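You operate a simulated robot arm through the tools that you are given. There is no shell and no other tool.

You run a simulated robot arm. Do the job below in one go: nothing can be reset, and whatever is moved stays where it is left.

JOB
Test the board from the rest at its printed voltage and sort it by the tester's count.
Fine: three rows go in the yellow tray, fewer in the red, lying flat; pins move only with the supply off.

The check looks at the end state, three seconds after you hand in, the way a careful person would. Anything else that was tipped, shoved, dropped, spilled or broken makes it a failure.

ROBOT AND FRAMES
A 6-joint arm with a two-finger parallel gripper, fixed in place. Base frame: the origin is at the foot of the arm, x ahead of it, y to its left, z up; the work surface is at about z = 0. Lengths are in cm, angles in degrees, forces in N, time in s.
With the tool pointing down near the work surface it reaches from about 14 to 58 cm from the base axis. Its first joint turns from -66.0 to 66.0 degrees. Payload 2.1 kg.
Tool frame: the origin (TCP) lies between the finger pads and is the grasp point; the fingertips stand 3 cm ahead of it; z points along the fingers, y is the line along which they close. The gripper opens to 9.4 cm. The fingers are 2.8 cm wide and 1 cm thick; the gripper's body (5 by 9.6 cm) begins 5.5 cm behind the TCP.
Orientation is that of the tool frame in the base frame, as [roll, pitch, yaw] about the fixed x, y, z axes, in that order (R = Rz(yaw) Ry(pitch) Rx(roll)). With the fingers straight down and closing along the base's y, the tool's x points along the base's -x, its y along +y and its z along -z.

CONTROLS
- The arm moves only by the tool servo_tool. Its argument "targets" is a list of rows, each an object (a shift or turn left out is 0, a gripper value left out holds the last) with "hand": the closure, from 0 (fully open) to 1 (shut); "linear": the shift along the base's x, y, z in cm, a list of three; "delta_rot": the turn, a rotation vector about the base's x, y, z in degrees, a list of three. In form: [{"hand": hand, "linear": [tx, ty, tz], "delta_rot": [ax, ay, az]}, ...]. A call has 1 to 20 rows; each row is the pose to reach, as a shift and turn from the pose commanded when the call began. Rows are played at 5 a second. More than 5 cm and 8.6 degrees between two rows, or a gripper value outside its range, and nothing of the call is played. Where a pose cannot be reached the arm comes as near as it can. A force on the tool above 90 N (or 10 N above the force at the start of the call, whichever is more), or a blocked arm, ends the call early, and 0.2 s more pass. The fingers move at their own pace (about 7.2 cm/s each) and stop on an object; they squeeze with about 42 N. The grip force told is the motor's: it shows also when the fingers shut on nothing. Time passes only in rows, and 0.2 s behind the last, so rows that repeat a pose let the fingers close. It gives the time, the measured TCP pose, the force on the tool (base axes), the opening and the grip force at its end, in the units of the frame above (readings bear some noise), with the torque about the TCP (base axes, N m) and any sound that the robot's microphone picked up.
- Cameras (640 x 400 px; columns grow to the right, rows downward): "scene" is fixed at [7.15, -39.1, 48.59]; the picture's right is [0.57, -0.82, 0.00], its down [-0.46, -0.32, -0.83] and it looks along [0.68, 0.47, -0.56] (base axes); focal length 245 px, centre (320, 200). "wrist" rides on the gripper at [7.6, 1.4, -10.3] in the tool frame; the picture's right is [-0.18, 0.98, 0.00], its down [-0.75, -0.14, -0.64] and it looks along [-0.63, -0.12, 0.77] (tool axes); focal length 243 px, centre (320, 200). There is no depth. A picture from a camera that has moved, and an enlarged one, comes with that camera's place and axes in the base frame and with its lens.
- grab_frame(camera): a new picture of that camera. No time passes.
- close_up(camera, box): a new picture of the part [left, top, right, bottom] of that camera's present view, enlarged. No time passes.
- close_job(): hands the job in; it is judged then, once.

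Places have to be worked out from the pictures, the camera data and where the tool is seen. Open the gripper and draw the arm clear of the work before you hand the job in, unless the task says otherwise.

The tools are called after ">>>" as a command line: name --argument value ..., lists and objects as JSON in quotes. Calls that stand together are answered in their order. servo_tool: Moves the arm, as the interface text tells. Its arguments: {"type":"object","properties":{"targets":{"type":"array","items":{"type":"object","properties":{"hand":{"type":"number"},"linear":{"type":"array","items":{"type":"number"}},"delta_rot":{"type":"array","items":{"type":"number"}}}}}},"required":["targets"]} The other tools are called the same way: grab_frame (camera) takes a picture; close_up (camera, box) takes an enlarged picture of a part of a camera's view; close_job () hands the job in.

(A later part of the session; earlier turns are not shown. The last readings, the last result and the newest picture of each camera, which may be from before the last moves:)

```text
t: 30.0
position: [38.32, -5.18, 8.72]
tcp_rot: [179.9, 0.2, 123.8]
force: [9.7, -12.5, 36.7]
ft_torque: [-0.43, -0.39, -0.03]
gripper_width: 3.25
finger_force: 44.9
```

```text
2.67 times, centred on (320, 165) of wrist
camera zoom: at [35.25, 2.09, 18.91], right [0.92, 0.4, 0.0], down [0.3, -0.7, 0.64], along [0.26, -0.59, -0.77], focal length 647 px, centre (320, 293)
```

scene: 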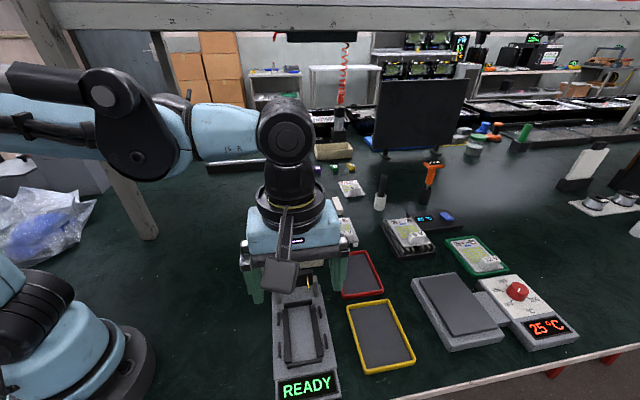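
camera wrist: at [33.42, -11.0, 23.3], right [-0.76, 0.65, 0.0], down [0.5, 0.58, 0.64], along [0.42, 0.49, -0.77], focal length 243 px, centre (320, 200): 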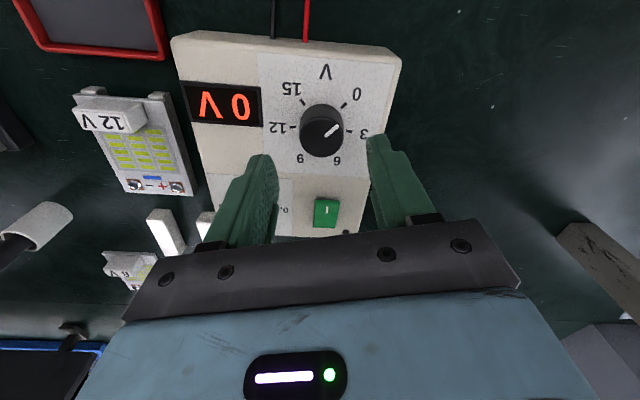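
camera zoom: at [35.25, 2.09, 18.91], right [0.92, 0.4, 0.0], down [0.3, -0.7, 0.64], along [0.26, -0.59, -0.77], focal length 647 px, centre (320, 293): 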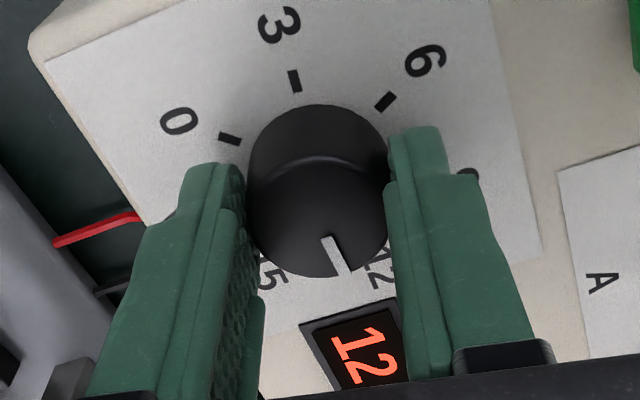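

It reads 12 V at 236°. I'll turn the last 4° to sit on the mark, then release and lift clear.

>>> servo_tool --targets '[{"delta_rot": [0, 0, -4]}, {"delta_rot": [0, 0, -4]}]'

>>> servo_tool --targets '[{"hand": 0.4}, {"hand": 0.4}, {"hand": 0.4, "linear": [0, 0, 3]}, {"hand": 0.4, "linear": [0, 0, 7]}, {"hand": 0.4, "linear": [0, 0, 11]}, {"hand": 0.4, "linear": [0, 0, 15]}, {"hand": 0.4, "linear": [0, 0, 15]}]'

>>> grab_frame --camera "wrist"

>>> close_up --camera "scene" --box '[240, 180, 360, 280]'

```text
t: 30.6
position: [38.37, -5.1, 8.73]
tcp_rot: [179.8, 0.0, 120.1]
force: [9.0, -9.6, 3.1]
ft_torque: [-0.91, -0.55, -0.02]
gripper_width: 3.23
finger_force: 44.9
```

```text
t: 32.2
position: [38.29, -5.16, 23.72]
tcp_rot: [-180.0, 0.1, 120.1]
force: [0.1, 0.0, -1.2]
ft_torque: [0.03, 0.04, -0.01]
gripper_width: 5.65
finger_force: 0.1
```

```text
taken
camera wrist: at [35.64, 2.19, 33.98], right [0.94, 0.33, 0.0], down [0.25, -0.72, 0.64], along [0.21, -0.61, -0.77], focal length 243 px, centre (320, 200)
```

wrist: 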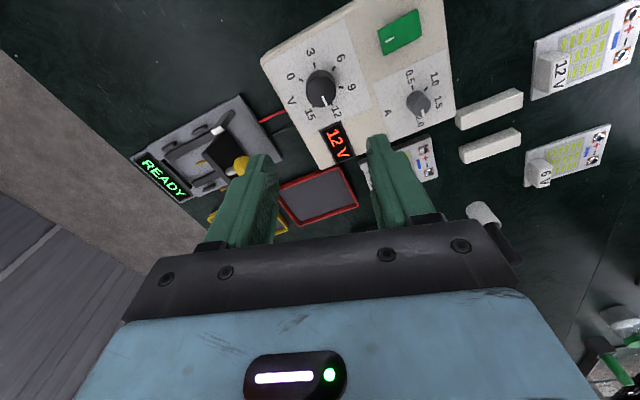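

```text
4.00 times, centred on (300, 230) of scene
camera zoom: at [7.15, -39.1, 48.59], right [0.57, -0.82, 0.0], down [-0.46, -0.32, -0.83], along [0.68, 0.47, -0.56], focal length 982 px, centre (400, 80)
```

zoom: 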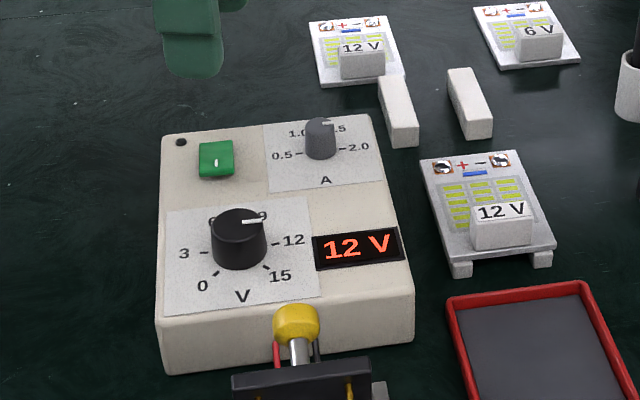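

12 V is set and the lamp is still off. Next I'll turn the tool to the board's orientation and move toward the rest for a close look.

>>> servo_tool --targets '[{"hand": 0.2, "linear": [0.8, -0.5, 0], "delta_rot": [0, 0, 8]}, {"hand": 0, "linear": [1.6, -1, 0], "delta_rot": [0, 0, 16]}, {"hand": 0, "linear": [2.4, -1.5, 0], "delta_rot": [0, 0, 24]}, {"hand": 0, "linear": [3.2, -2, 0], "delta_rot": [0, 0, 32]}, {"hand": 0, "linear": [4, -2.5, 0], "delta_rot": [0, 0, 40]}, {"hand": 0, "linear": [4.8, -3, 0], "delta_rot": [0, 0, 48]}, {"hand": 0, "linear": [5.6, -3.5, 0], "delta_rot": [0, 0, 56]}, {"hand": 0, "linear": [6.4, -4, 0], "delta_rot": [0, 0, 64]}, {"hand": 0, "linear": [7.2, -4.5, 0], "delta_rot": [0, 0, 72]}, {"hand": 0, "linear": [8, -5, 0], "delta_rot": [0, 0, 80]}, {"hand": 0, "linear": [8.8, -5.5, 0], "delta_rot": [0, 0, 88]}, {"hand": 0, "linear": [9.6, -6, 0], "delta_rot": [0, 0, 96]}, {"hand": 0, "linear": [10, -6.5, 0], "delta_rot": [0, 0, 105]}, {"hand": 0, "linear": [10, -6.5, 0], "delta_rot": [0, 0, 105]}]'

>>> grab_frame --camera "wrist"

```text
refused: row 13 steps farther than a row can; nothing moved
```

```text
taken
camera wrist: at [35.64, 2.19, 33.98], right [0.94, 0.33, 0.0], down [0.25, -0.72, 0.64], along [0.21, -0.61, -0.77], focal length 243 px, centre (320, 200)
```

wrist: 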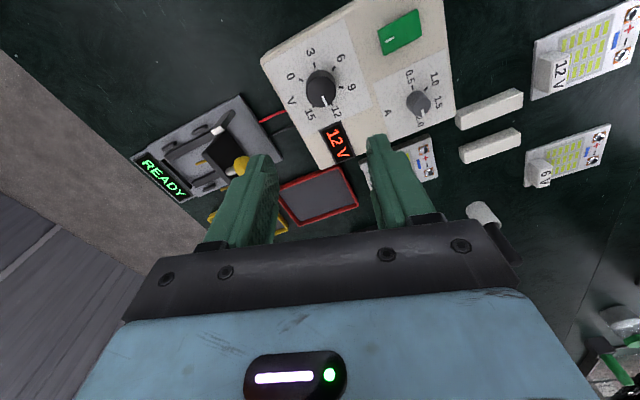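

That call was refused because one row's turn was too large, so I'll resend it with even steps.

>>> servo_tool --targets '[{"hand": 0.2, "linear": [0.75, -0.5, 0], "delta_rot": [0, 0, 7.5]}, {"hand": 0, "linear": [1.5, -1, 0], "delta_rot": [0, 0, 15]}, {"hand": 0, "linear": [2.2, -1.5, 0], "delta_rot": [0, 0, 22.5]}, {"hand": 0, "linear": [3, -2, 0], "delta_rot": [0, 0, 30]}, {"hand": 0, "linear": [3.7, -2.5, 0], "delta_rot": [0, 0, 37.5]}, {"hand": 0, "linear": [4.5, -3, 0], "delta_rot": [0, 0, 45]}, {"hand": 0, "linear": [5.2, -3.5, 0], "delta_rot": [0, 0, 52.5]}, {"hand": 0, "linear": [6, -4, 0], "delta_rot": [0, 0, 60]}, {"hand": 0, "linear": [6.8, -4.5, 0], "delta_rot": [0, 0, 67.5]}, {"hand": 0, "linear": [7.6, -5, 0], "delta_rot": [0, 0, 75]}, {"hand": 0, "linear": [8.4, -5.5, 0], "delta_rot": [0, 0, 82.5]}, {"hand": 0, "linear": [9.2, -6, 0], "delta_rot": [0, 0, 90]}, {"hand": 0, "linear": [9.6, -6.3, 0], "delta_rot": [0, 0, 97.5]}, {"hand": 0, "linear": [10, -6.5, 0], "delta_rot": [0, 0, 105]}, {"hand": 0, "linear": [10, -6.5, 0], "delta_rot": [0, 0, 105]}]'

>>> grab_frame --camera "wrist"

>>> close_up --camera "wrist" --box '[230, 80, 430, 240]'

```text
t: 35.4
position: [48.28, -11.52, 23.68]
tcp_rot: [180.0, 0.0, -134.8]
force: [-0.2, -0.1, 0.3]
ft_torque: [-0.01, -0.02, 0.0]
gripper_width: 9.39
finger_force: 0.0
```

```text
taken
camera wrist: at [41.91, -15.87, 33.89], right [-0.57, 0.82, 0.0], down [0.63, 0.43, 0.64], along [0.53, 0.36, -0.77], focal length 243 px, centre (320, 200)
```

wrist: 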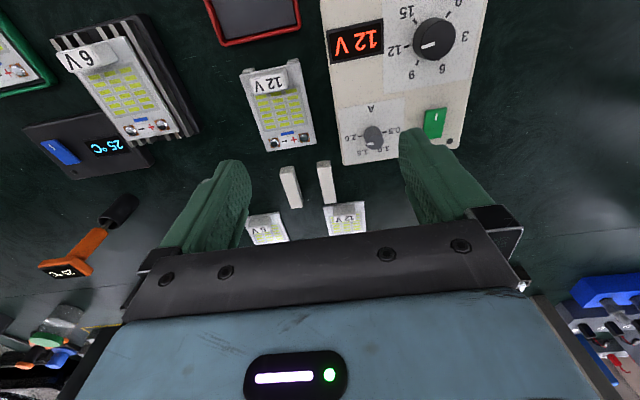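

```text
2.50 times, centred on (330, 160) of wrist
camera zoom: at [41.91, -15.87, 33.89], right [-0.57, 0.82, 0.0], down [0.63, 0.43, 0.64], along [0.53, 0.36, -0.77], focal length 606 px, centre (295, 300)
```

zoom: 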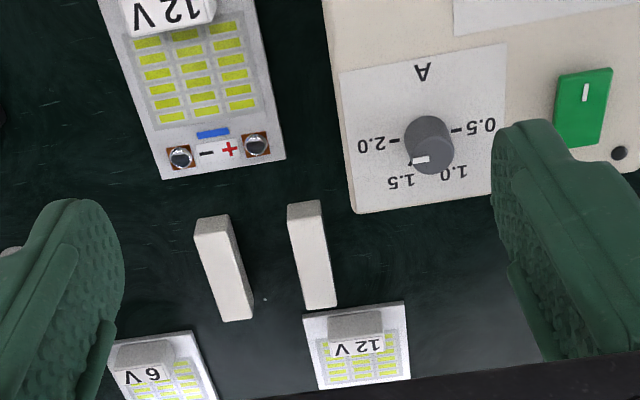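

I'll zoom onto the board on the rest to locate its edges precisely.

>>> close_up --camera "wrist" --box '[225, 50, 335, 165]'

```text
3.48 times, centred on (280, 108) of wrist
camera zoom: at [41.91, -15.87, 33.89], right [-0.57, 0.82, 0.0], down [0.63, 0.43, 0.64], along [0.53, 0.36, -0.77], focal length 844 px, centre (459, 522)
```

zoom: 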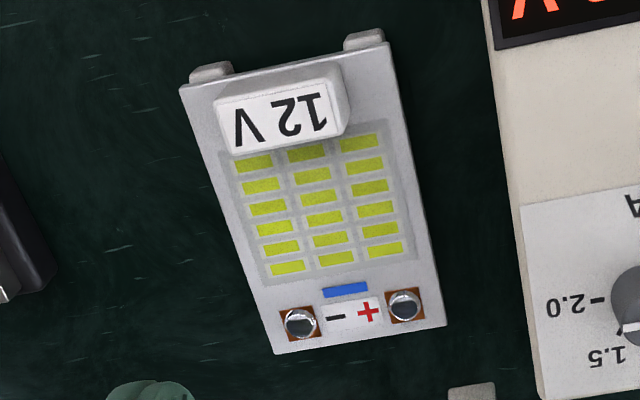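

The board measures about 7.3 × 10.4 cm, centred at (54.3,-13.5) and turned 45°. I'll move above it and look again before descending.

>>> servo_tool --targets '[{"hand": 0, "linear": [1.5, -0.5, -1.5]}, {"hand": 0, "linear": [3, -1, -4]}, {"hand": 0, "linear": [4.5, -1.5, -6.5]}, {"hand": 0, "linear": [6, -2, -9]}, {"hand": 0, "linear": [6, -2, -9]}]'

>>> grab_frame --camera "wrist"

>>> close_up --camera "scene" --box '[290, 170, 400, 270]'

```text
t: 36.6
position: [54.32, -13.7, 14.51]
tcp_rot: [179.9, 0.0, -135.0]
force: [0.0, 0.0, -0.1]
ft_torque: [-0.02, -0.01, 0.01]
gripper_width: 9.41
finger_force: 0.1
```

```text
taken
camera wrist: at [47.87, -18.07, 24.76], right [-0.57, 0.82, 0.0], down [0.63, 0.43, 0.64], along [0.53, 0.36, -0.77], focal length 243 px, centre (320, 200)
```

wrist: 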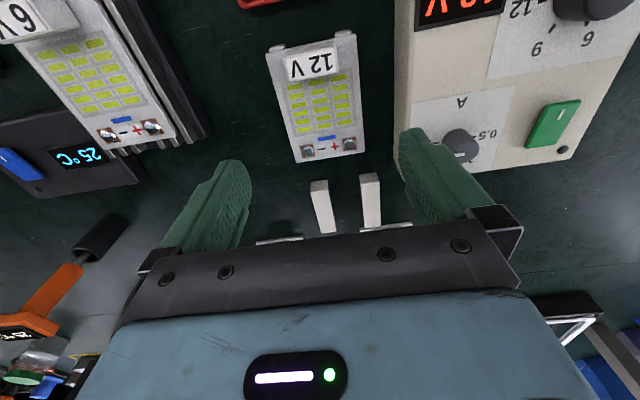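

```text
4.00 times, centred on (345, 220) of scene
camera zoom: at [7.15, -39.1, 48.59], right [0.57, -0.82, 0.0], down [-0.46, -0.32, -0.83], along [0.68, 0.47, -0.56], focal length 982 px, centre (220, 120)
```

zoom: 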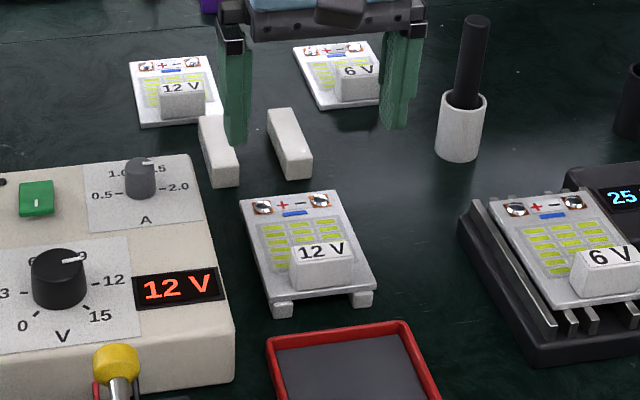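

The fingers bracket the board, with about 1.5 cm of clearance to the supply box. I'll zoom in for the exact board edges from here.

>>> close_up --camera "wrist" --box '[245, 20, 385, 170]'

```text
2.67 times, centred on (315, 95) of wrist
camera zoom: at [47.87, -18.07, 24.76], right [-0.57, 0.82, 0.0], down [0.63, 0.43, 0.64], along [0.53, 0.36, -0.77], focal length 647 px, centre (333, 480)
```

zoom: 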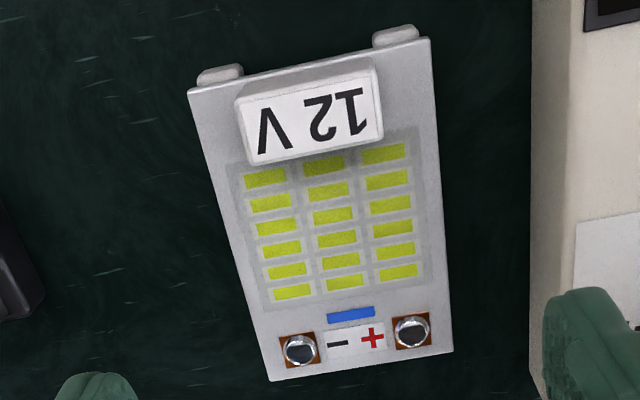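

The board centre is (54.35,-13.47) with its top at z≈1.9. I'll correct by (+0.12,+0.22) and descend to z≈3.7, so the tips reach just below the board.

>>> servo_tool --targets '[{"hand": 0, "linear": [0.12, 0.22, -2]}, {"hand": 0, "linear": [0.12, 0.22, -4.5]}, {"hand": 0, "linear": [0.12, 0.22, -7]}, {"hand": 0, "linear": [0.12, 0.22, -9]}, {"hand": 0, "linear": [0.12, 0.22, -10]}, {"hand": 0, "linear": [0.12, 0.22, -10.7]}, {"hand": 0, "linear": [0.12, 0.22, -10.7]}]'

>>> grab_frame --camera "wrist"

>>> close_up --camera "scene" --box '[310, 190, 390, 260]'

```text
t: 38.2
position: [54.71, -13.34, 4.0]
tcp_rot: [-180.0, 0.1, -135.0]
force: [-0.9, 0.1, -0.6]
ft_torque: [0.01, -0.03, 0.01]
gripper_width: 9.39
finger_force: 0.0
```

```text
taken
camera wrist: at [48.24, -17.72, 14.11], right [-0.57, 0.82, 0.0], down [0.63, 0.43, 0.64], along [0.53, 0.36, -0.77], focal length 243 px, centre (320, 200)
```

wrist: 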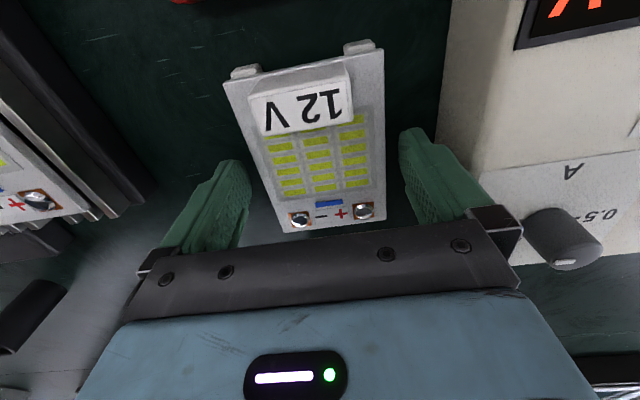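

```text
5.71 times, centred on (350, 225) of scene
camera zoom: at [7.15, -39.1, 48.59], right [0.57, -0.82, 0.0], down [-0.46, -0.32, -0.83], along [0.68, 0.47, -0.56], focal length 1402 px, centre (149, 57)
```

zoom: 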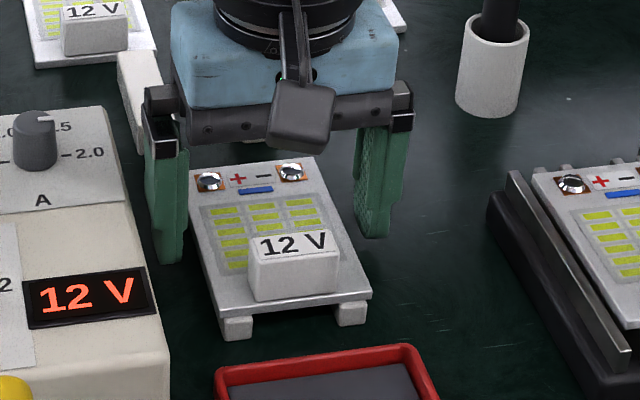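

The tool is about 2.5 mm too far along the board's length, so I'll shift back by that and then close gently on the board's edges.

>>> servo_tool --targets '[{"hand": 0, "linear": [-0.2, -0.16, 0]}, {"hand": 0.1, "linear": [-0.2, -0.16, 0]}, {"hand": 0.18, "linear": [-0.2, -0.16, 0]}, {"hand": 0.18, "linear": [-0.2, -0.16, 0]}]'

>>> grab_frame --camera "wrist"

>>> close_up --camera "scene" --box '[310, 190, 390, 260]'

```text
t: 39.2
position: [54.33, -13.71, 3.88]
tcp_rot: [179.9, 0.1, -135.0]
force: [0.0, 0.0, 0.0]
ft_torque: [-0.01, -0.01, 0.02]
gripper_width: 7.74
finger_force: 0.0
```

```text
taken
camera wrist: at [47.92, -17.92, 14.16], right [-0.57, 0.82, 0.0], down [0.63, 0.43, 0.64], along [0.53, 0.36, -0.77], focal length 243 px, centre (320, 200)
```

wrist: 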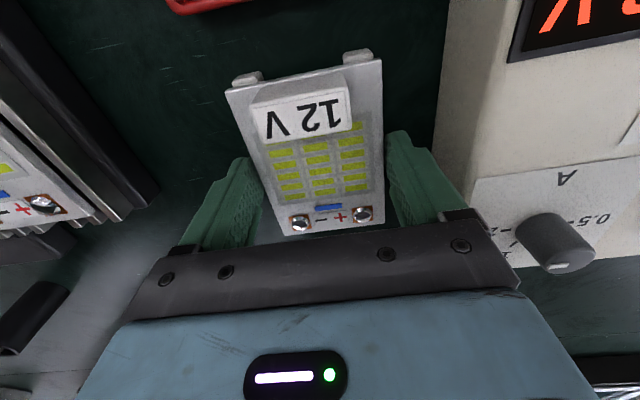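

```text
5.71 times, centred on (350, 225) of scene
camera zoom: at [7.15, -39.1, 48.59], right [0.57, -0.82, 0.0], down [-0.46, -0.32, -0.83], along [0.68, 0.47, -0.56], focal length 1402 px, centre (149, 57)
```

zoom: 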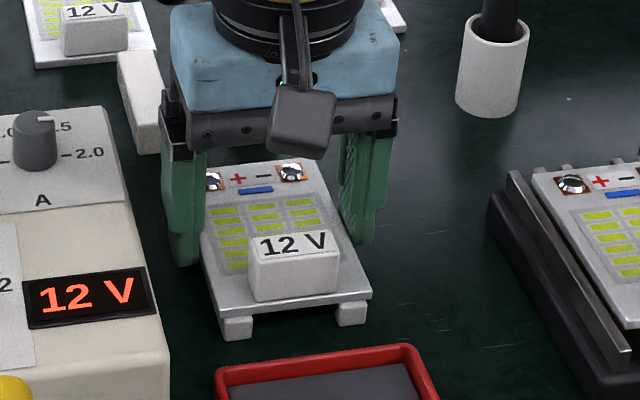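

The fingers are beside the board with about 2 mm clearance each side. I'll close to grip.

>>> servo_tool --targets '[{"hand": 0.22}, {"hand": 0.3}, {"hand": 0.35}, {"hand": 0.35}]'

```text
t: 40.2
position: [54.24, -13.64, 4.12]
tcp_rot: [-180.0, 0.1, -135.0]
force: [-0.1, 0.3, -0.1]
ft_torque: [-0.01, -0.02, 0.01]
gripper_width: 7.38
finger_force: 41.7
```

The board is gripped at 7.38 cm with negligible side force. I'll lift slowly and check.

>>> servo_tool --targets '[{"linear": [0, 0, 0.3]}, {"linear": [0, 0, 0.8]}, {"linear": [0, 0, 1.5]}, {"linear": [0, 0, 2.5]}, {"linear": [0, 0, 4]}, {"linear": [0, 0, 4]}]'

>>> close_up --camera "scene" --box '[300, 170, 400, 260]'

>>> grab_frame --camera "wrist"

```text
t: 41.6
position: [54.12, -13.49, 8.01]
tcp_rot: [-180.0, 0.2, -135.0]
force: [0.2, -0.4, -0.8]
ft_torque: [0.03, 0.0, 0.02]
gripper_width: 7.38
finger_force: 42.3
```

```text
4.44 times, centred on (350, 215) of scene
camera zoom: at [7.15, -39.1, 48.59], right [0.57, -0.82, 0.0], down [-0.46, -0.32, -0.83], along [0.68, 0.47, -0.56], focal length 1091 px, centre (187, 133)
```

zoom: 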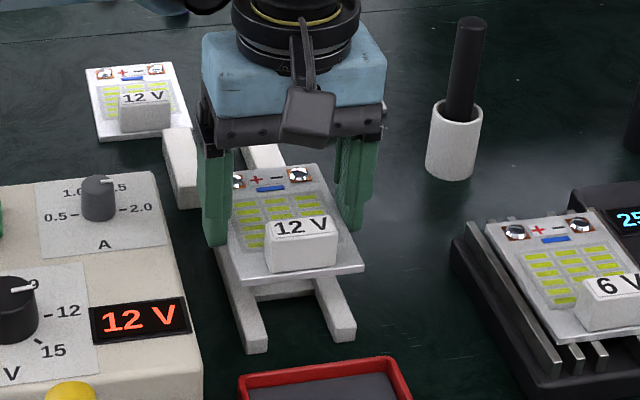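

```text
taken
camera wrist: at [47.78, -17.84, 18.23], right [-0.57, 0.82, 0.0], down [0.63, 0.43, 0.64], along [0.53, 0.36, -0.77], focal length 243 px, centre (320, 200)
```

wrist: 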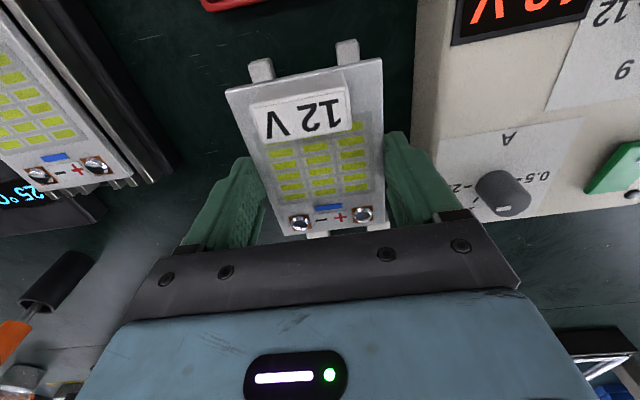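

The board lifted level and the rest stayed put. I'll raise it and carry it to a hover set back from the nest, away from the pin head, and then check alignment.

>>> servo_tool --targets '[{"linear": [0, 0, 2.5]}, {"linear": [0, 0, 5]}, {"linear": [0, 0, 8]}, {"linear": [-2.4, -0.83, 8]}, {"linear": [-4.8, -1.66, 8]}, {"linear": [-7.2, -2.5, 8]}, {"linear": [-9.6, -3.3, 8]}, {"linear": [-12, -4.2, 8]}, {"linear": [-14.4, -5, 8]}, {"linear": [-16.8, -5.8, 8]}, {"linear": [-19.2, -6.6, 8]}, {"linear": [-21.6, -7.5, 8]}, {"linear": [-24, -8.3, 8]}, {"linear": [-26.4, -9.1, 8]}, {"linear": [-28.8, -10, 8]}, {"linear": [-31.2, -10.8, 8]}, {"linear": [-31.2, -10.8, 8]}]'

>>> grab_frame --camera "wrist"

>>> grab_frame --camera "scene"

```text
t: 45.2
position: [23.02, -24.12, 16.07]
tcp_rot: [180.0, 0.1, -134.9]
force: [-0.5, 0.8, -0.8]
ft_torque: [0.0, -0.04, -0.01]
gripper_width: 7.38
finger_force: 42.1
```

```text
taken
camera wrist: at [16.59, -28.46, 26.39], right [-0.57, 0.82, 0.0], down [0.63, 0.43, 0.64], along [0.53, 0.36, -0.77], focal length 243 px, centre (320, 200)
```

wrist: 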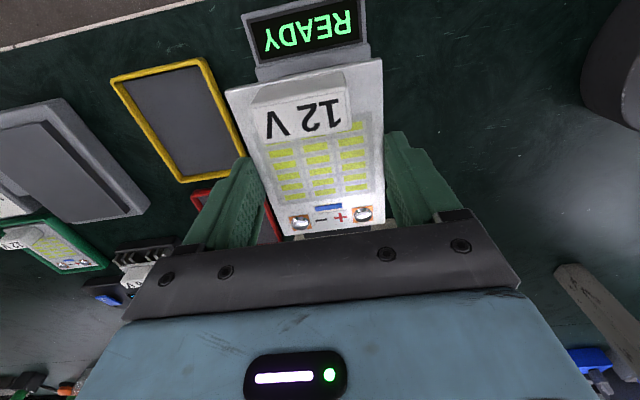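

```text
taken
```

scene: 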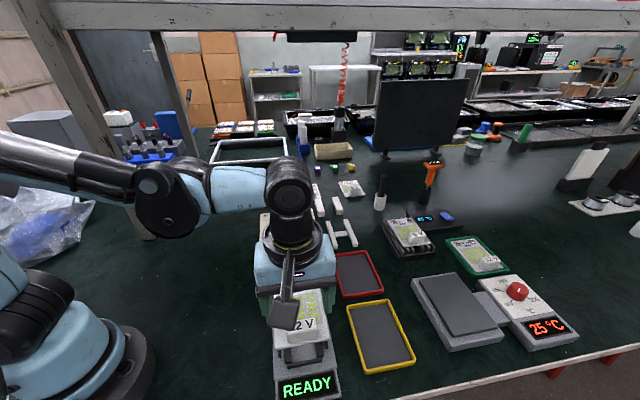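

The hover pose looks right, with the pads toward the pin head and the board set back about 3 cm. I'll lower to z≈7.5, below the pins and above the guides, and look again.

>>> servo_tool --targets '[{"linear": [0, 0, -2]}, {"linear": [0, 0, -4]}, {"linear": [0, 0, -6]}, {"linear": [0, 0, -7.5]}, {"linear": [0, 0, -8.5]}, {"linear": [0, 0, -8.5]}]'

>>> close_up --camera "scene" --box '[255, 250, 355, 400]'

>>> grab_frame --camera "wrist"

```text
t: 46.6
position: [23.05, -24.41, 7.54]
tcp_rot: [180.0, 0.0, -135.0]
force: [0.3, -0.4, -0.9]
ft_torque: [0.01, 0.01, 0.02]
gripper_width: 7.41
finger_force: 42.3
```

```text
2.67 times, centred on (305, 325) of scene
camera zoom: at [7.15, -39.1, 48.59], right [0.57, -0.82, 0.0], down [-0.46, -0.32, -0.83], along [0.68, 0.47, -0.56], focal length 654 px, centre (360, -133)
```

zoom: 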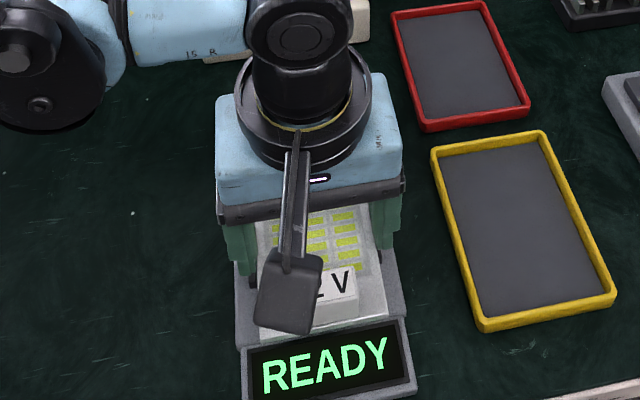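

```text
taken
camera wrist: at [16.64, -28.8, 17.7], right [-0.57, 0.82, 0.0], down [0.63, 0.43, 0.64], along [0.53, 0.36, -0.77], focal length 243 px, centre (320, 200)
```

wrist: 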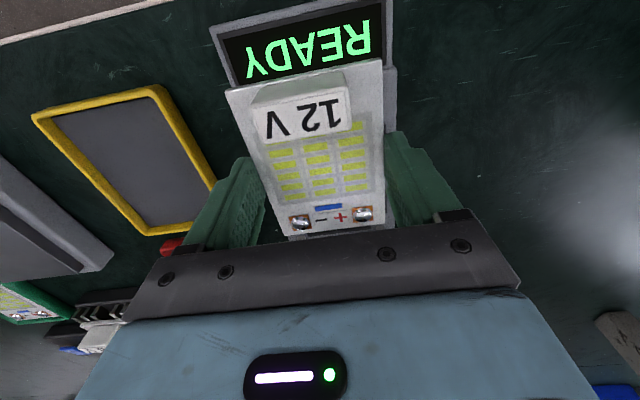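

The path under the pins is clear. I'll slide forward about 3.4 cm along the tester axis at this height, so the board sits over the nest, then check the alignment at the near end.

>>> servo_tool --targets '[{"linear": [0.6, 0.62, 0]}, {"linear": [1.2, 1.24, 0]}, {"linear": [1.8, 1.86, 0]}, {"linear": [2.33, 2.42, 0]}, {"linear": [2.33, 2.42, 0]}]'

>>> grab_frame --camera "wrist"

>>> close_up --camera "wrist" --box '[200, 10, 420, 140]'

>>> close_up --camera "scene" --box '[255, 270, 355, 370]'

```text
t: 47.8
position: [25.33, -21.94, 7.4]
tcp_rot: [-179.9, 0.0, -135.0]
force: [0.5, -0.7, -0.1]
ft_torque: [0.02, -0.05, 0.0]
gripper_width: 7.42
finger_force: 42.1
```

```text
taken
camera wrist: at [19.02, -26.23, 17.64], right [-0.57, 0.82, 0.0], down [0.63, 0.43, 0.64], along [0.53, 0.36, -0.77], focal length 243 px, centre (320, 200)
```

wrist: 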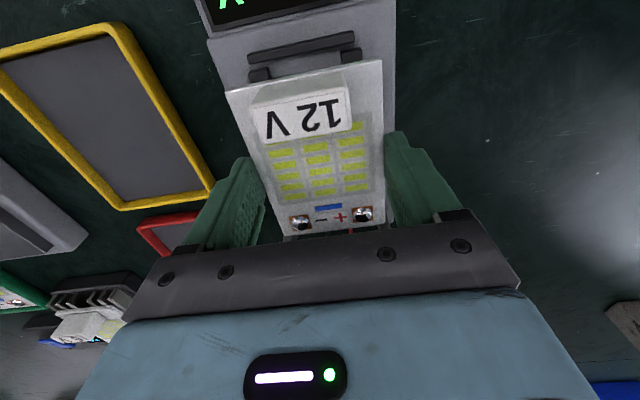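

```text
2.91 times, centred on (310, 75) of wrist
camera zoom: at [19.02, -26.23, 17.64], right [-0.57, 0.82, 0.0], down [0.63, 0.43, 0.64], along [0.53, 0.36, -0.77], focal length 706 px, centre (349, 564)
```

zoom: 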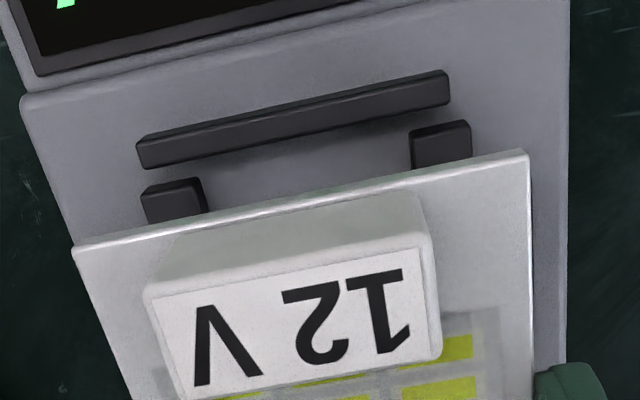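

```text
4.00 times, centred on (305, 320) of scene
camera zoom: at [7.15, -39.1, 48.59], right [0.57, -0.82, 0.0], down [-0.46, -0.32, -0.83], along [0.68, 0.47, -0.56], focal length 982 px, centre (380, -280)
```

zoom: 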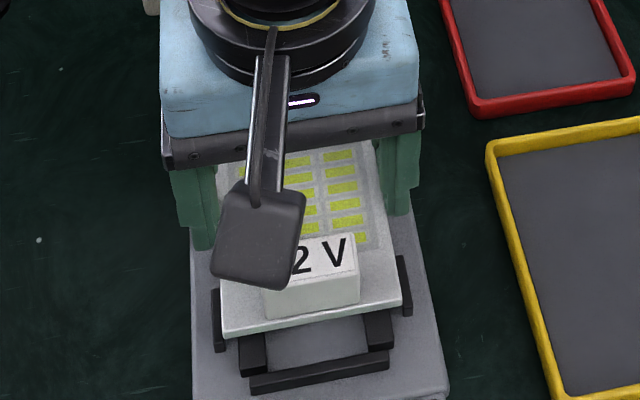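

The near end bar's inner face is at s≈-2.97 and the board's near edge at -2.60, and lateral centring is within a millimetre. I'll shift back 1.4 mm and lower partway for another check.

>>> servo_tool --targets '[{"linear": [-0.1, -0.1, -0.6]}, {"linear": [-0.1, -0.1, -1.2]}, {"linear": [-0.1, -0.1, -1.8]}, {"linear": [-0.1, -0.1, -2.1]}, {"linear": [-0.1, -0.1, -2.1]}]'

>>> close_up --camera "wrist" --box '[200, 10, 420, 140]'

>>> close_up --camera "scene" --box '[265, 290, 345, 370]'

```text
t: 49.0
position: [25.27, -21.93, 5.23]
tcp_rot: [179.9, 0.1, -135.0]
force: [-0.9, -0.1, -1.6]
ft_torque: [-0.01, 0.0, 0.01]
gripper_width: 7.39
finger_force: 41.5
```

```text
2.91 times, centred on (310, 75) of wrist
camera zoom: at [18.95, -26.4, 15.48], right [-0.57, 0.82, 0.0], down [0.63, 0.43, 0.64], along [0.53, 0.36, -0.77], focal length 706 px, centre (349, 564)
```

zoom: 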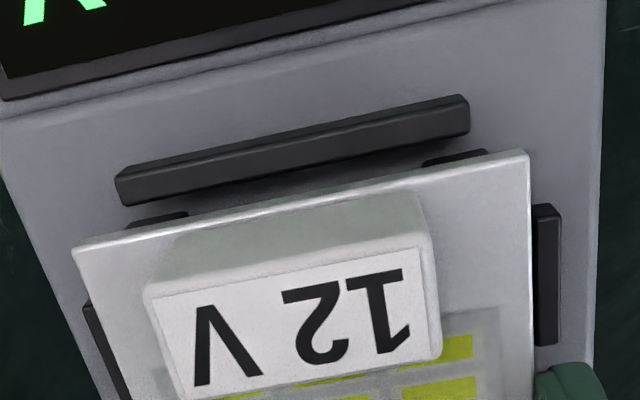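

```text
5.00 times, centred on (305, 330) of scene
camera zoom: at [7.15, -39.1, 48.59], right [0.57, -0.82, 0.0], down [-0.46, -0.32, -0.83], along [0.68, 0.47, -0.56], focal length 1227 px, centre (395, -450)
```

zoom: 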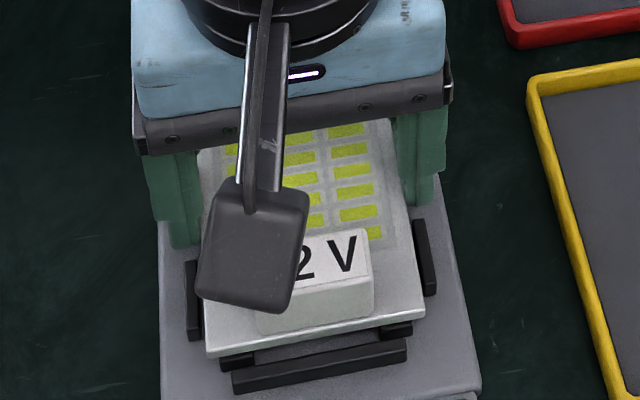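

The board is centred over the nest, with a 2 mm gap at the near bar and about 3 mm to each guide. I'll lower in small steps, watching the force.

>>> servo_tool --targets '[{"linear": [0, 0, -0.3]}, {"linear": [0, 0, -0.6]}, {"linear": [0, 0, -0.6]}]'

>>> close_up --camera "wrist" --box '[200, 10, 420, 140]'

>>> close_up --camera "scene" --box '[265, 290, 345, 370]'

```text
t: 49.8
position: [25.21, -22.0, 4.7]
tcp_rot: [179.9, 0.1, -135.0]
force: [5.0, 6.1, 1.3]
ft_torque: [0.18, -0.09, -0.31]
gripper_width: 7.39
finger_force: 42.0
```

```text
2.91 times, centred on (310, 75) of wrist
camera zoom: at [18.89, -26.41, 14.91], right [-0.57, 0.82, 0.0], down [0.63, 0.43, 0.64], along [0.53, 0.37, -0.76], focal length 706 px, centre (349, 564)
```

zoom: 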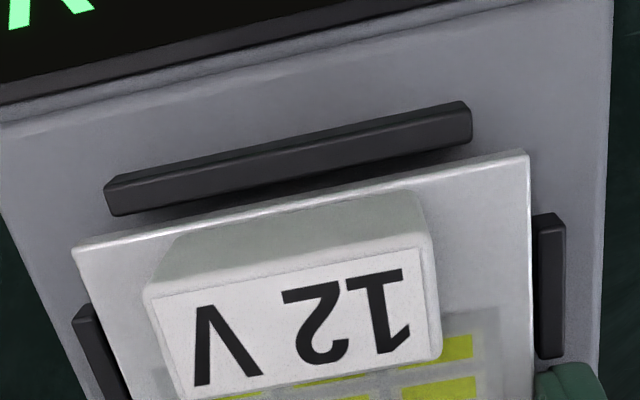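

```text
5.00 times, centred on (305, 330) of scene
camera zoom: at [7.15, -39.1, 48.59], right [0.57, -0.82, 0.0], down [-0.46, -0.32, -0.83], along [0.68, 0.47, -0.56], focal length 1227 px, centre (395, -450)
```

zoom: 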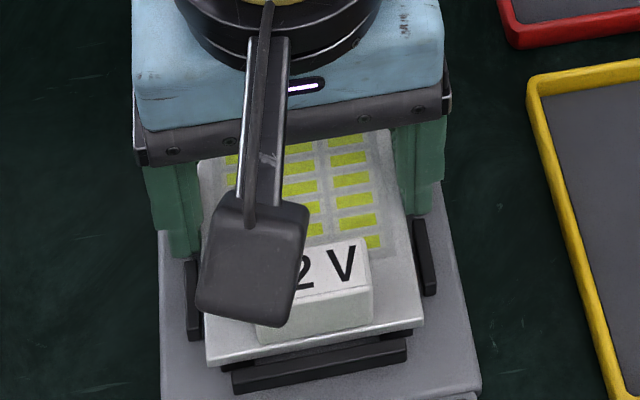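

A force of about 8 N along +s appeared, with a torque pointing to the robot-side finger touching the end of a guide. I'll shift +2 mm along s to free it and re-read.

>>> servo_tool --targets '[{"linear": [0.07, 0.07, 0]}, {"linear": [0.14, 0.14, 0]}, {"linear": [0.14, 0.14, 0]}]'

```text
t: 50.6
position: [25.26, -21.75, 4.79]
tcp_rot: [179.9, 0.1, -134.9]
force: [0.8, -0.5, -0.6]
ft_torque: [0.0, 0.02, 0.0]
gripper_width: 7.36
finger_force: 41.3
```

It's free now. I'll lower further in small steps.

>>> servo_tool --targets '[{"linear": [0, 0, -0.15]}, {"linear": [0, 0, -0.25]}, {"linear": [0, 0, -0.25]}]'

>>> close_up --camera "wrist" --box '[200, 10, 420, 140]'

```text
t: 51.4
position: [25.2, -21.84, 4.45]
tcp_rot: [180.0, 0.0, -134.9]
force: [0.7, -1.7, -0.5]
ft_torque: [-0.01, -0.05, -0.04]
gripper_width: 7.39
finger_force: 41.5
```

```text
2.91 times, centred on (310, 75) of wrist
camera zoom: at [18.92, -26.12, 14.76], right [-0.57, 0.82, 0.0], down [0.63, 0.43, 0.64], along [0.53, 0.36, -0.77], focal length 706 px, centre (349, 564)
```

zoom: 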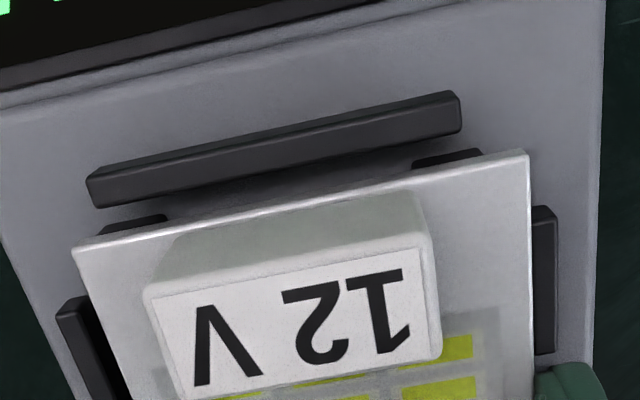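

Still free, with small gaps to both guides. I'll nudge half a millimetre toward the right guide's side and keep lowering until it seats.

>>> servo_tool --targets '[{"linear": [0.04, -0.04, -0.1]}, {"linear": [0.04, -0.04, -0.2]}, {"linear": [0.04, -0.04, -0.2]}]'

>>> close_up --camera "wrist" --box '[200, 10, 420, 140]'

```text
t: 52.2
position: [25.38, -21.93, 4.42]
tcp_rot: [179.9, 0.1, -135.0]
force: [0.0, -0.2, -1.0]
ft_torque: [0.01, -0.02, -0.01]
gripper_width: 7.39
finger_force: 41.7
```

```text
2.91 times, centred on (310, 75) of wrist
camera zoom: at [19.0, -26.22, 14.57], right [-0.57, 0.82, 0.0], down [0.63, 0.43, 0.64], along [0.53, 0.36, -0.77], focal length 706 px, centre (349, 564)
```

zoom: 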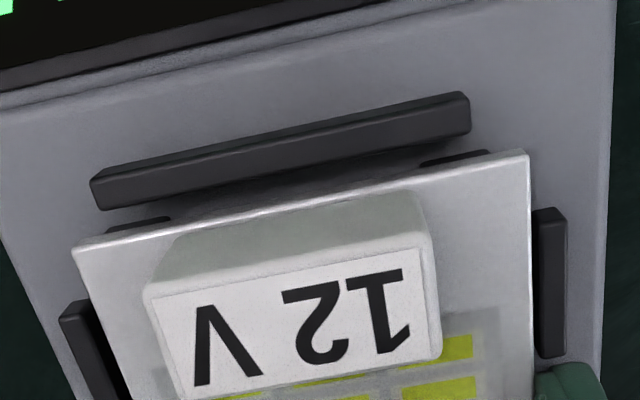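

No contact yet at z≈4.27, so I'll continue lowering.

>>> servo_tool --targets '[{"linear": [0, 0, -0.1]}, {"linear": [0, 0, -0.2]}, {"linear": [0, 0, -0.2]}]'

>>> close_up --camera "wrist" --box '[200, 10, 420, 140]'

>>> close_up --camera "scene" --box '[265, 290, 345, 370]'

```text
t: 53.0
position: [25.44, -21.86, 4.09]
tcp_rot: [179.9, 0.0, -135.1]
force: [-2.5, 1.6, 32.9]
ft_torque: [0.05, 0.15, -0.01]
gripper_width: 7.37
finger_force: 42.4
```

```text
2.91 times, centred on (310, 75) of wrist
camera zoom: at [19.01, -26.21, 14.35], right [-0.57, 0.82, 0.0], down [0.63, 0.43, 0.64], along [0.53, 0.36, -0.77], focal length 706 px, centre (349, 564)
```

zoom: 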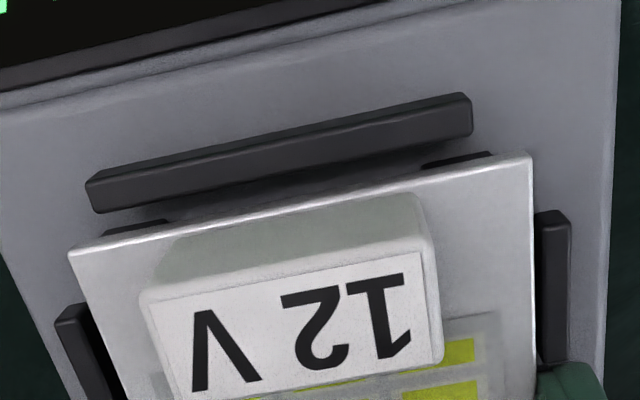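

```text
5.00 times, centred on (305, 330) of scene
camera zoom: at [7.14, -39.09, 48.6], right [0.57, -0.82, 0.0], down [-0.46, -0.32, -0.83], along [0.68, 0.47, -0.56], focal length 1227 px, centre (395, -450)
```

zoom: 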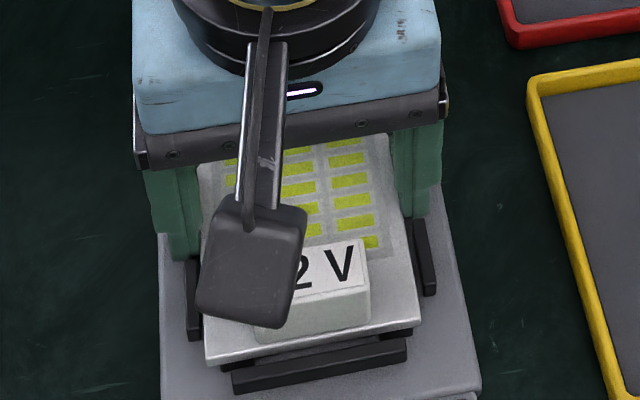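

Contact at 33 N with balanced torque shows the board is seated flat on the support bars. I'll open the fingers and rise straight up.

>>> servo_tool --targets '[{"hand": 0.35, "linear": [0, 0, 0.05]}, {"hand": 0.2, "linear": [0, 0, 0.05]}, {"hand": 0.08, "linear": [0, 0, 0.05]}, {"hand": 0.08, "linear": [0, 0, 0.05]}]'

>>> close_up --camera "wrist" --box '[160, 10, 460, 240]'

```text
t: 54.0
position: [25.3, -21.84, 4.18]
tcp_rot: [180.0, 0.1, -135.1]
force: [0.2, -0.4, -0.2]
ft_torque: [0.0, -0.01, -0.04]
gripper_width: 8.65
finger_force: 0.0
```

```text
1.74 times, centred on (310, 125) of wrist
camera zoom: at [18.97, -26.19, 14.37], right [-0.57, 0.82, 0.0], down [0.63, 0.43, 0.64], along [0.53, 0.36, -0.77], focal length 422 px, centre (337, 330)
```

zoom: 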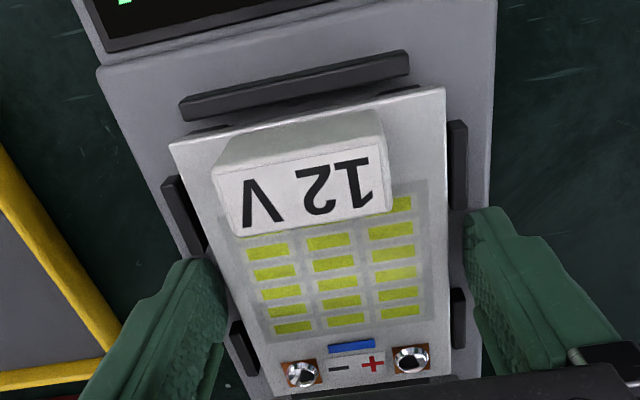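

Released cleanly, with the board sitting between the guides and forces at zero. I'll rise straight up for a full view of the board in the nest.

>>> servo_tool --targets '[{"hand": 0.08, "linear": [0, 0, 1]}, {"hand": 0.08, "linear": [0, 0, 3]}, {"hand": 0.08, "linear": [0, 0, 6]}, {"hand": 0.08, "linear": [-1, -1, 10]}, {"hand": 0.08, "linear": [-2, -2, 14]}, {"hand": 0.08, "linear": [-2, -2, 16]}, {"hand": 0.08, "linear": [-2, -2, 16]}]'

>>> grab_frame --camera "wrist"

>>> close_up --camera "wrist" --box '[250, 40, 400, 240]'

>>> close_up --camera "scene" --box '[255, 250, 355, 370]'

```text
t: 55.6
position: [23.35, -23.74, 20.03]
tcp_rot: [-179.9, 0.1, -134.9]
force: [-0.4, 0.6, -0.1]
ft_torque: [-0.01, 0.02, -0.04]
gripper_width: 8.65
finger_force: 0.1
```

```text
taken
camera wrist: at [17.03, -28.14, 30.37], right [-0.57, 0.82, 0.0], down [0.63, 0.43, 0.64], along [0.53, 0.36, -0.77], focal length 243 px, centre (320, 200)
```

wrist: 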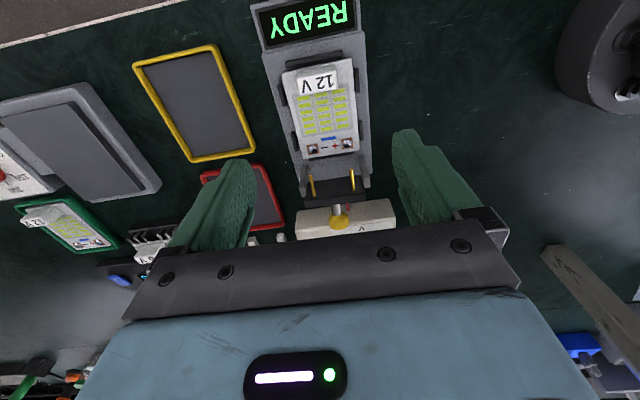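

```text
2.00 times, centred on (325, 140) of wrist
camera zoom: at [17.03, -28.14, 30.37], right [-0.57, 0.82, 0.0], down [0.63, 0.43, 0.64], along [0.53, 0.36, -0.77], focal length 485 px, centre (310, 320)
```

zoom: 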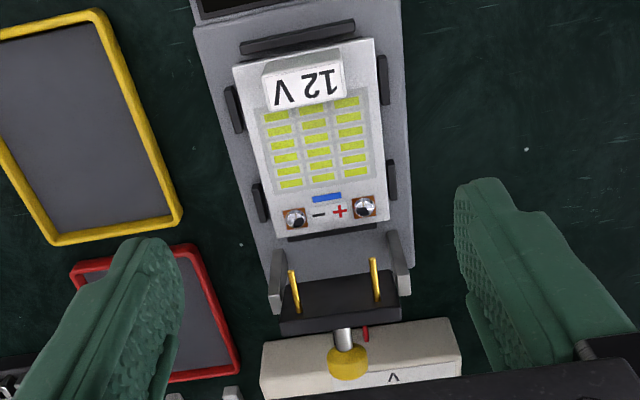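

```text
3.33 times, centred on (305, 310) of scene
camera zoom: at [7.15, -39.1, 48.59], right [0.57, -0.82, 0.0], down [-0.46, -0.32, -0.83], along [0.68, 0.47, -0.56], focal length 818 px, centre (370, -167)
```

zoom: 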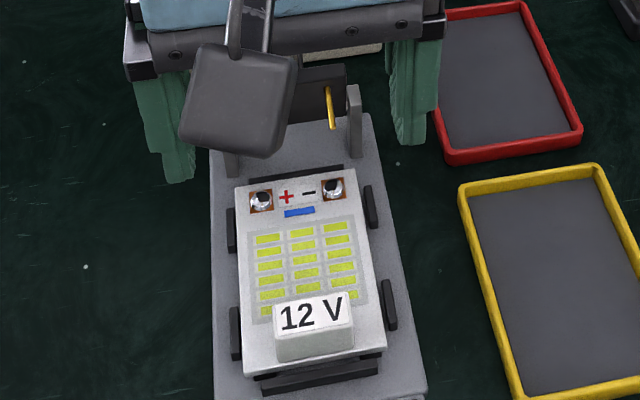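

The board looks seated. I'll zoom in on the far end to make sure it isn't riding on the end bar.

>>> close_up --camera "wrist" --box '[285, 110, 385, 200]'

>>> close_up --camera "scene" --box '[275, 290, 335, 345]'

```text
4.44 times, centred on (335, 155) of wrist
camera zoom: at [17.03, -28.14, 30.37], right [-0.57, 0.82, 0.0], down [0.63, 0.43, 0.64], along [0.53, 0.36, -0.77], focal length 1078 px, centre (253, 400)
```

zoom: 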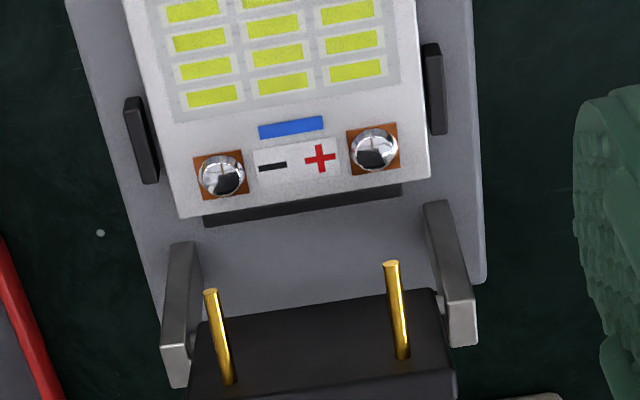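

```text
7.27 times, centred on (305, 318) of scene
camera zoom: at [7.15, -39.1, 48.59], right [0.57, -0.82, 0.0], down [-0.46, -0.32, -0.83], along [0.68, 0.47, -0.56], focal length 1785 px, centre (429, -654)
```

zoom: 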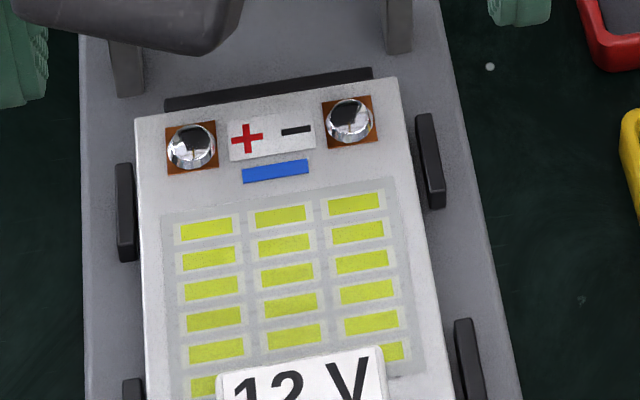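

The board is properly between the end bars, with its pads under where the pins should land. With the supply still off, I'll close the fingers and go behind the yellow ball at about (32.5,-15,9.9).

>>> servo_tool --targets '[{"hand": 0.5, "linear": [2.3, 2.2, 0]}, {"hand": 1, "linear": [4.6, 4.4, 0]}, {"hand": 1, "linear": [6.9, 6.6, 0]}, {"hand": 1, "linear": [9.2, 8.8, 0]}, {"hand": 1, "linear": [11.5, 10.9, 0]}, {"hand": 1, "linear": [11.5, 10.9, 0]}]'

>>> grab_frame --camera "wrist"

>>> close_up --camera "wrist" --box '[240, 0, 440, 150]'

>>> close_up --camera "scene" --box '[240, 200, 360, 300]'

```text
t: 57.0
position: [34.83, -12.98, 20.15]
tcp_rot: [-180.0, 0.1, -135.0]
force: [0.0, -0.5, -0.8]
ft_torque: [0.0, 0.0, -0.01]
gripper_width: 0.02
finger_force: 32.7
```

```text
taken
camera wrist: at [28.39, -17.31, 30.46], right [-0.57, 0.82, 0.0], down [0.63, 0.43, 0.64], along [0.53, 0.36, -0.77], focal length 243 px, centre (320, 200)
```

wrist: 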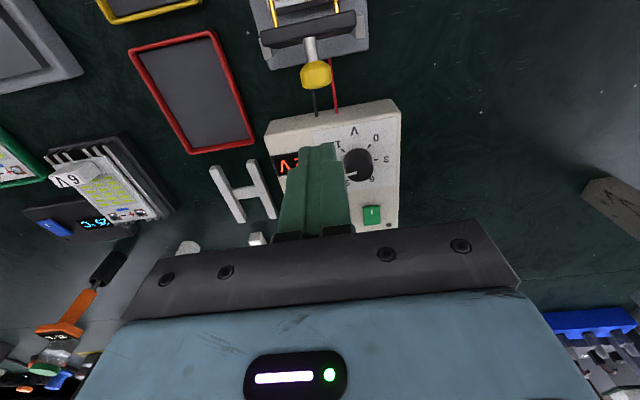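

```text
2.67 times, centred on (340, 75) of wrist
camera zoom: at [28.39, -17.31, 30.46], right [-0.57, 0.82, 0.0], down [0.63, 0.43, 0.64], along [0.53, 0.36, -0.77], focal length 647 px, centre (267, 533)
```

zoom: 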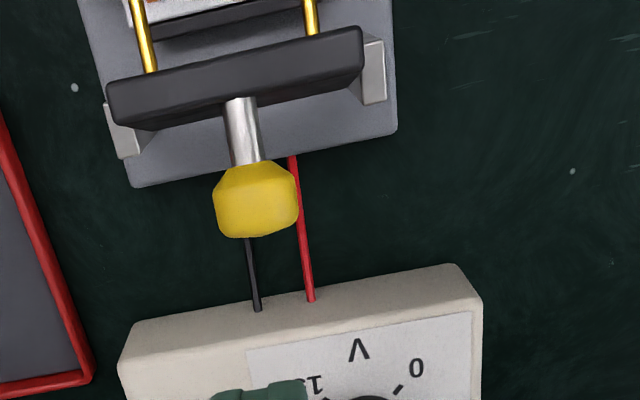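

```text
4.00 times, centred on (300, 250) of scene
camera zoom: at [7.15, -39.1, 48.59], right [0.57, -0.82, 0.0], down [-0.46, -0.32, -0.83], along [0.68, 0.47, -0.56], focal length 982 px, centre (400, 0)
```

zoom: 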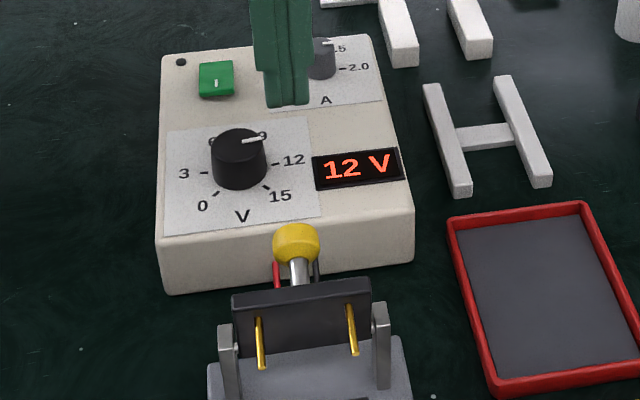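

The ball's back is at s≈13.3 and the closed fingers' front face is at s≈14.0, so there is 7 mm of clearance behind it. I'll centre sideways and descend to about z=11.3.

>>> servo_tool --targets '[{"hand": 1, "linear": [-0.14, 0.14, -2.5]}, {"hand": 1, "linear": [-0.14, 0.14, -5]}, {"hand": 1, "linear": [-0.14, 0.14, -7]}, {"hand": 1, "linear": [-0.14, 0.14, -8.8]}, {"hand": 1, "linear": [-0.14, 0.14, -8.8]}]'

>>> close_up --camera "scene" --box '[250, 220, 350, 320]'

>>> grab_frame --camera "wrist"

```text
t: 58.2
position: [34.83, -12.83, 11.16]
tcp_rot: [-180.0, 0.0, -135.0]
force: [1.3, 0.0, 0.3]
ft_torque: [0.01, 0.0, 0.0]
gripper_width: 0.01
finger_force: 33.1
```

```text
4.00 times, centred on (300, 270) of scene
camera zoom: at [7.15, -39.1, 48.59], right [0.57, -0.82, 0.0], down [-0.46, -0.32, -0.83], along [0.68, 0.47, -0.56], focal length 982 px, centre (400, -80)
```

zoom: 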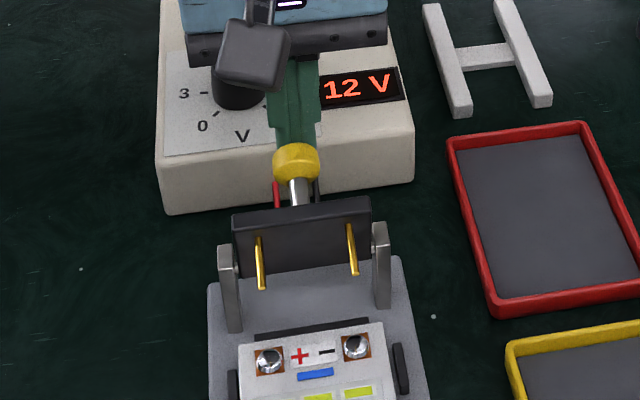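

```text
taken
camera wrist: at [28.39, -17.2, 21.43], right [-0.57, 0.82, 0.0], down [0.63, 0.43, 0.64], along [0.53, 0.36, -0.77], focal length 243 px, centre (320, 200)
```

wrist: 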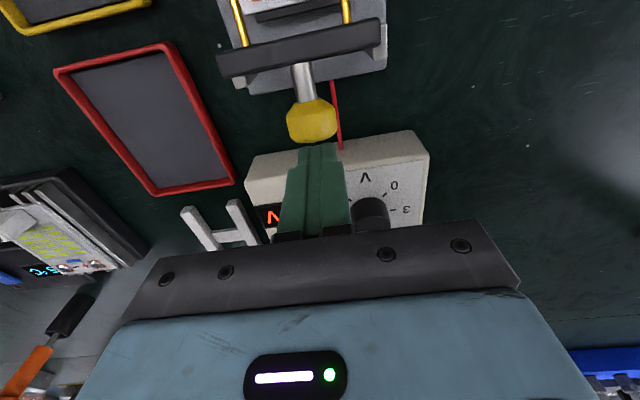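

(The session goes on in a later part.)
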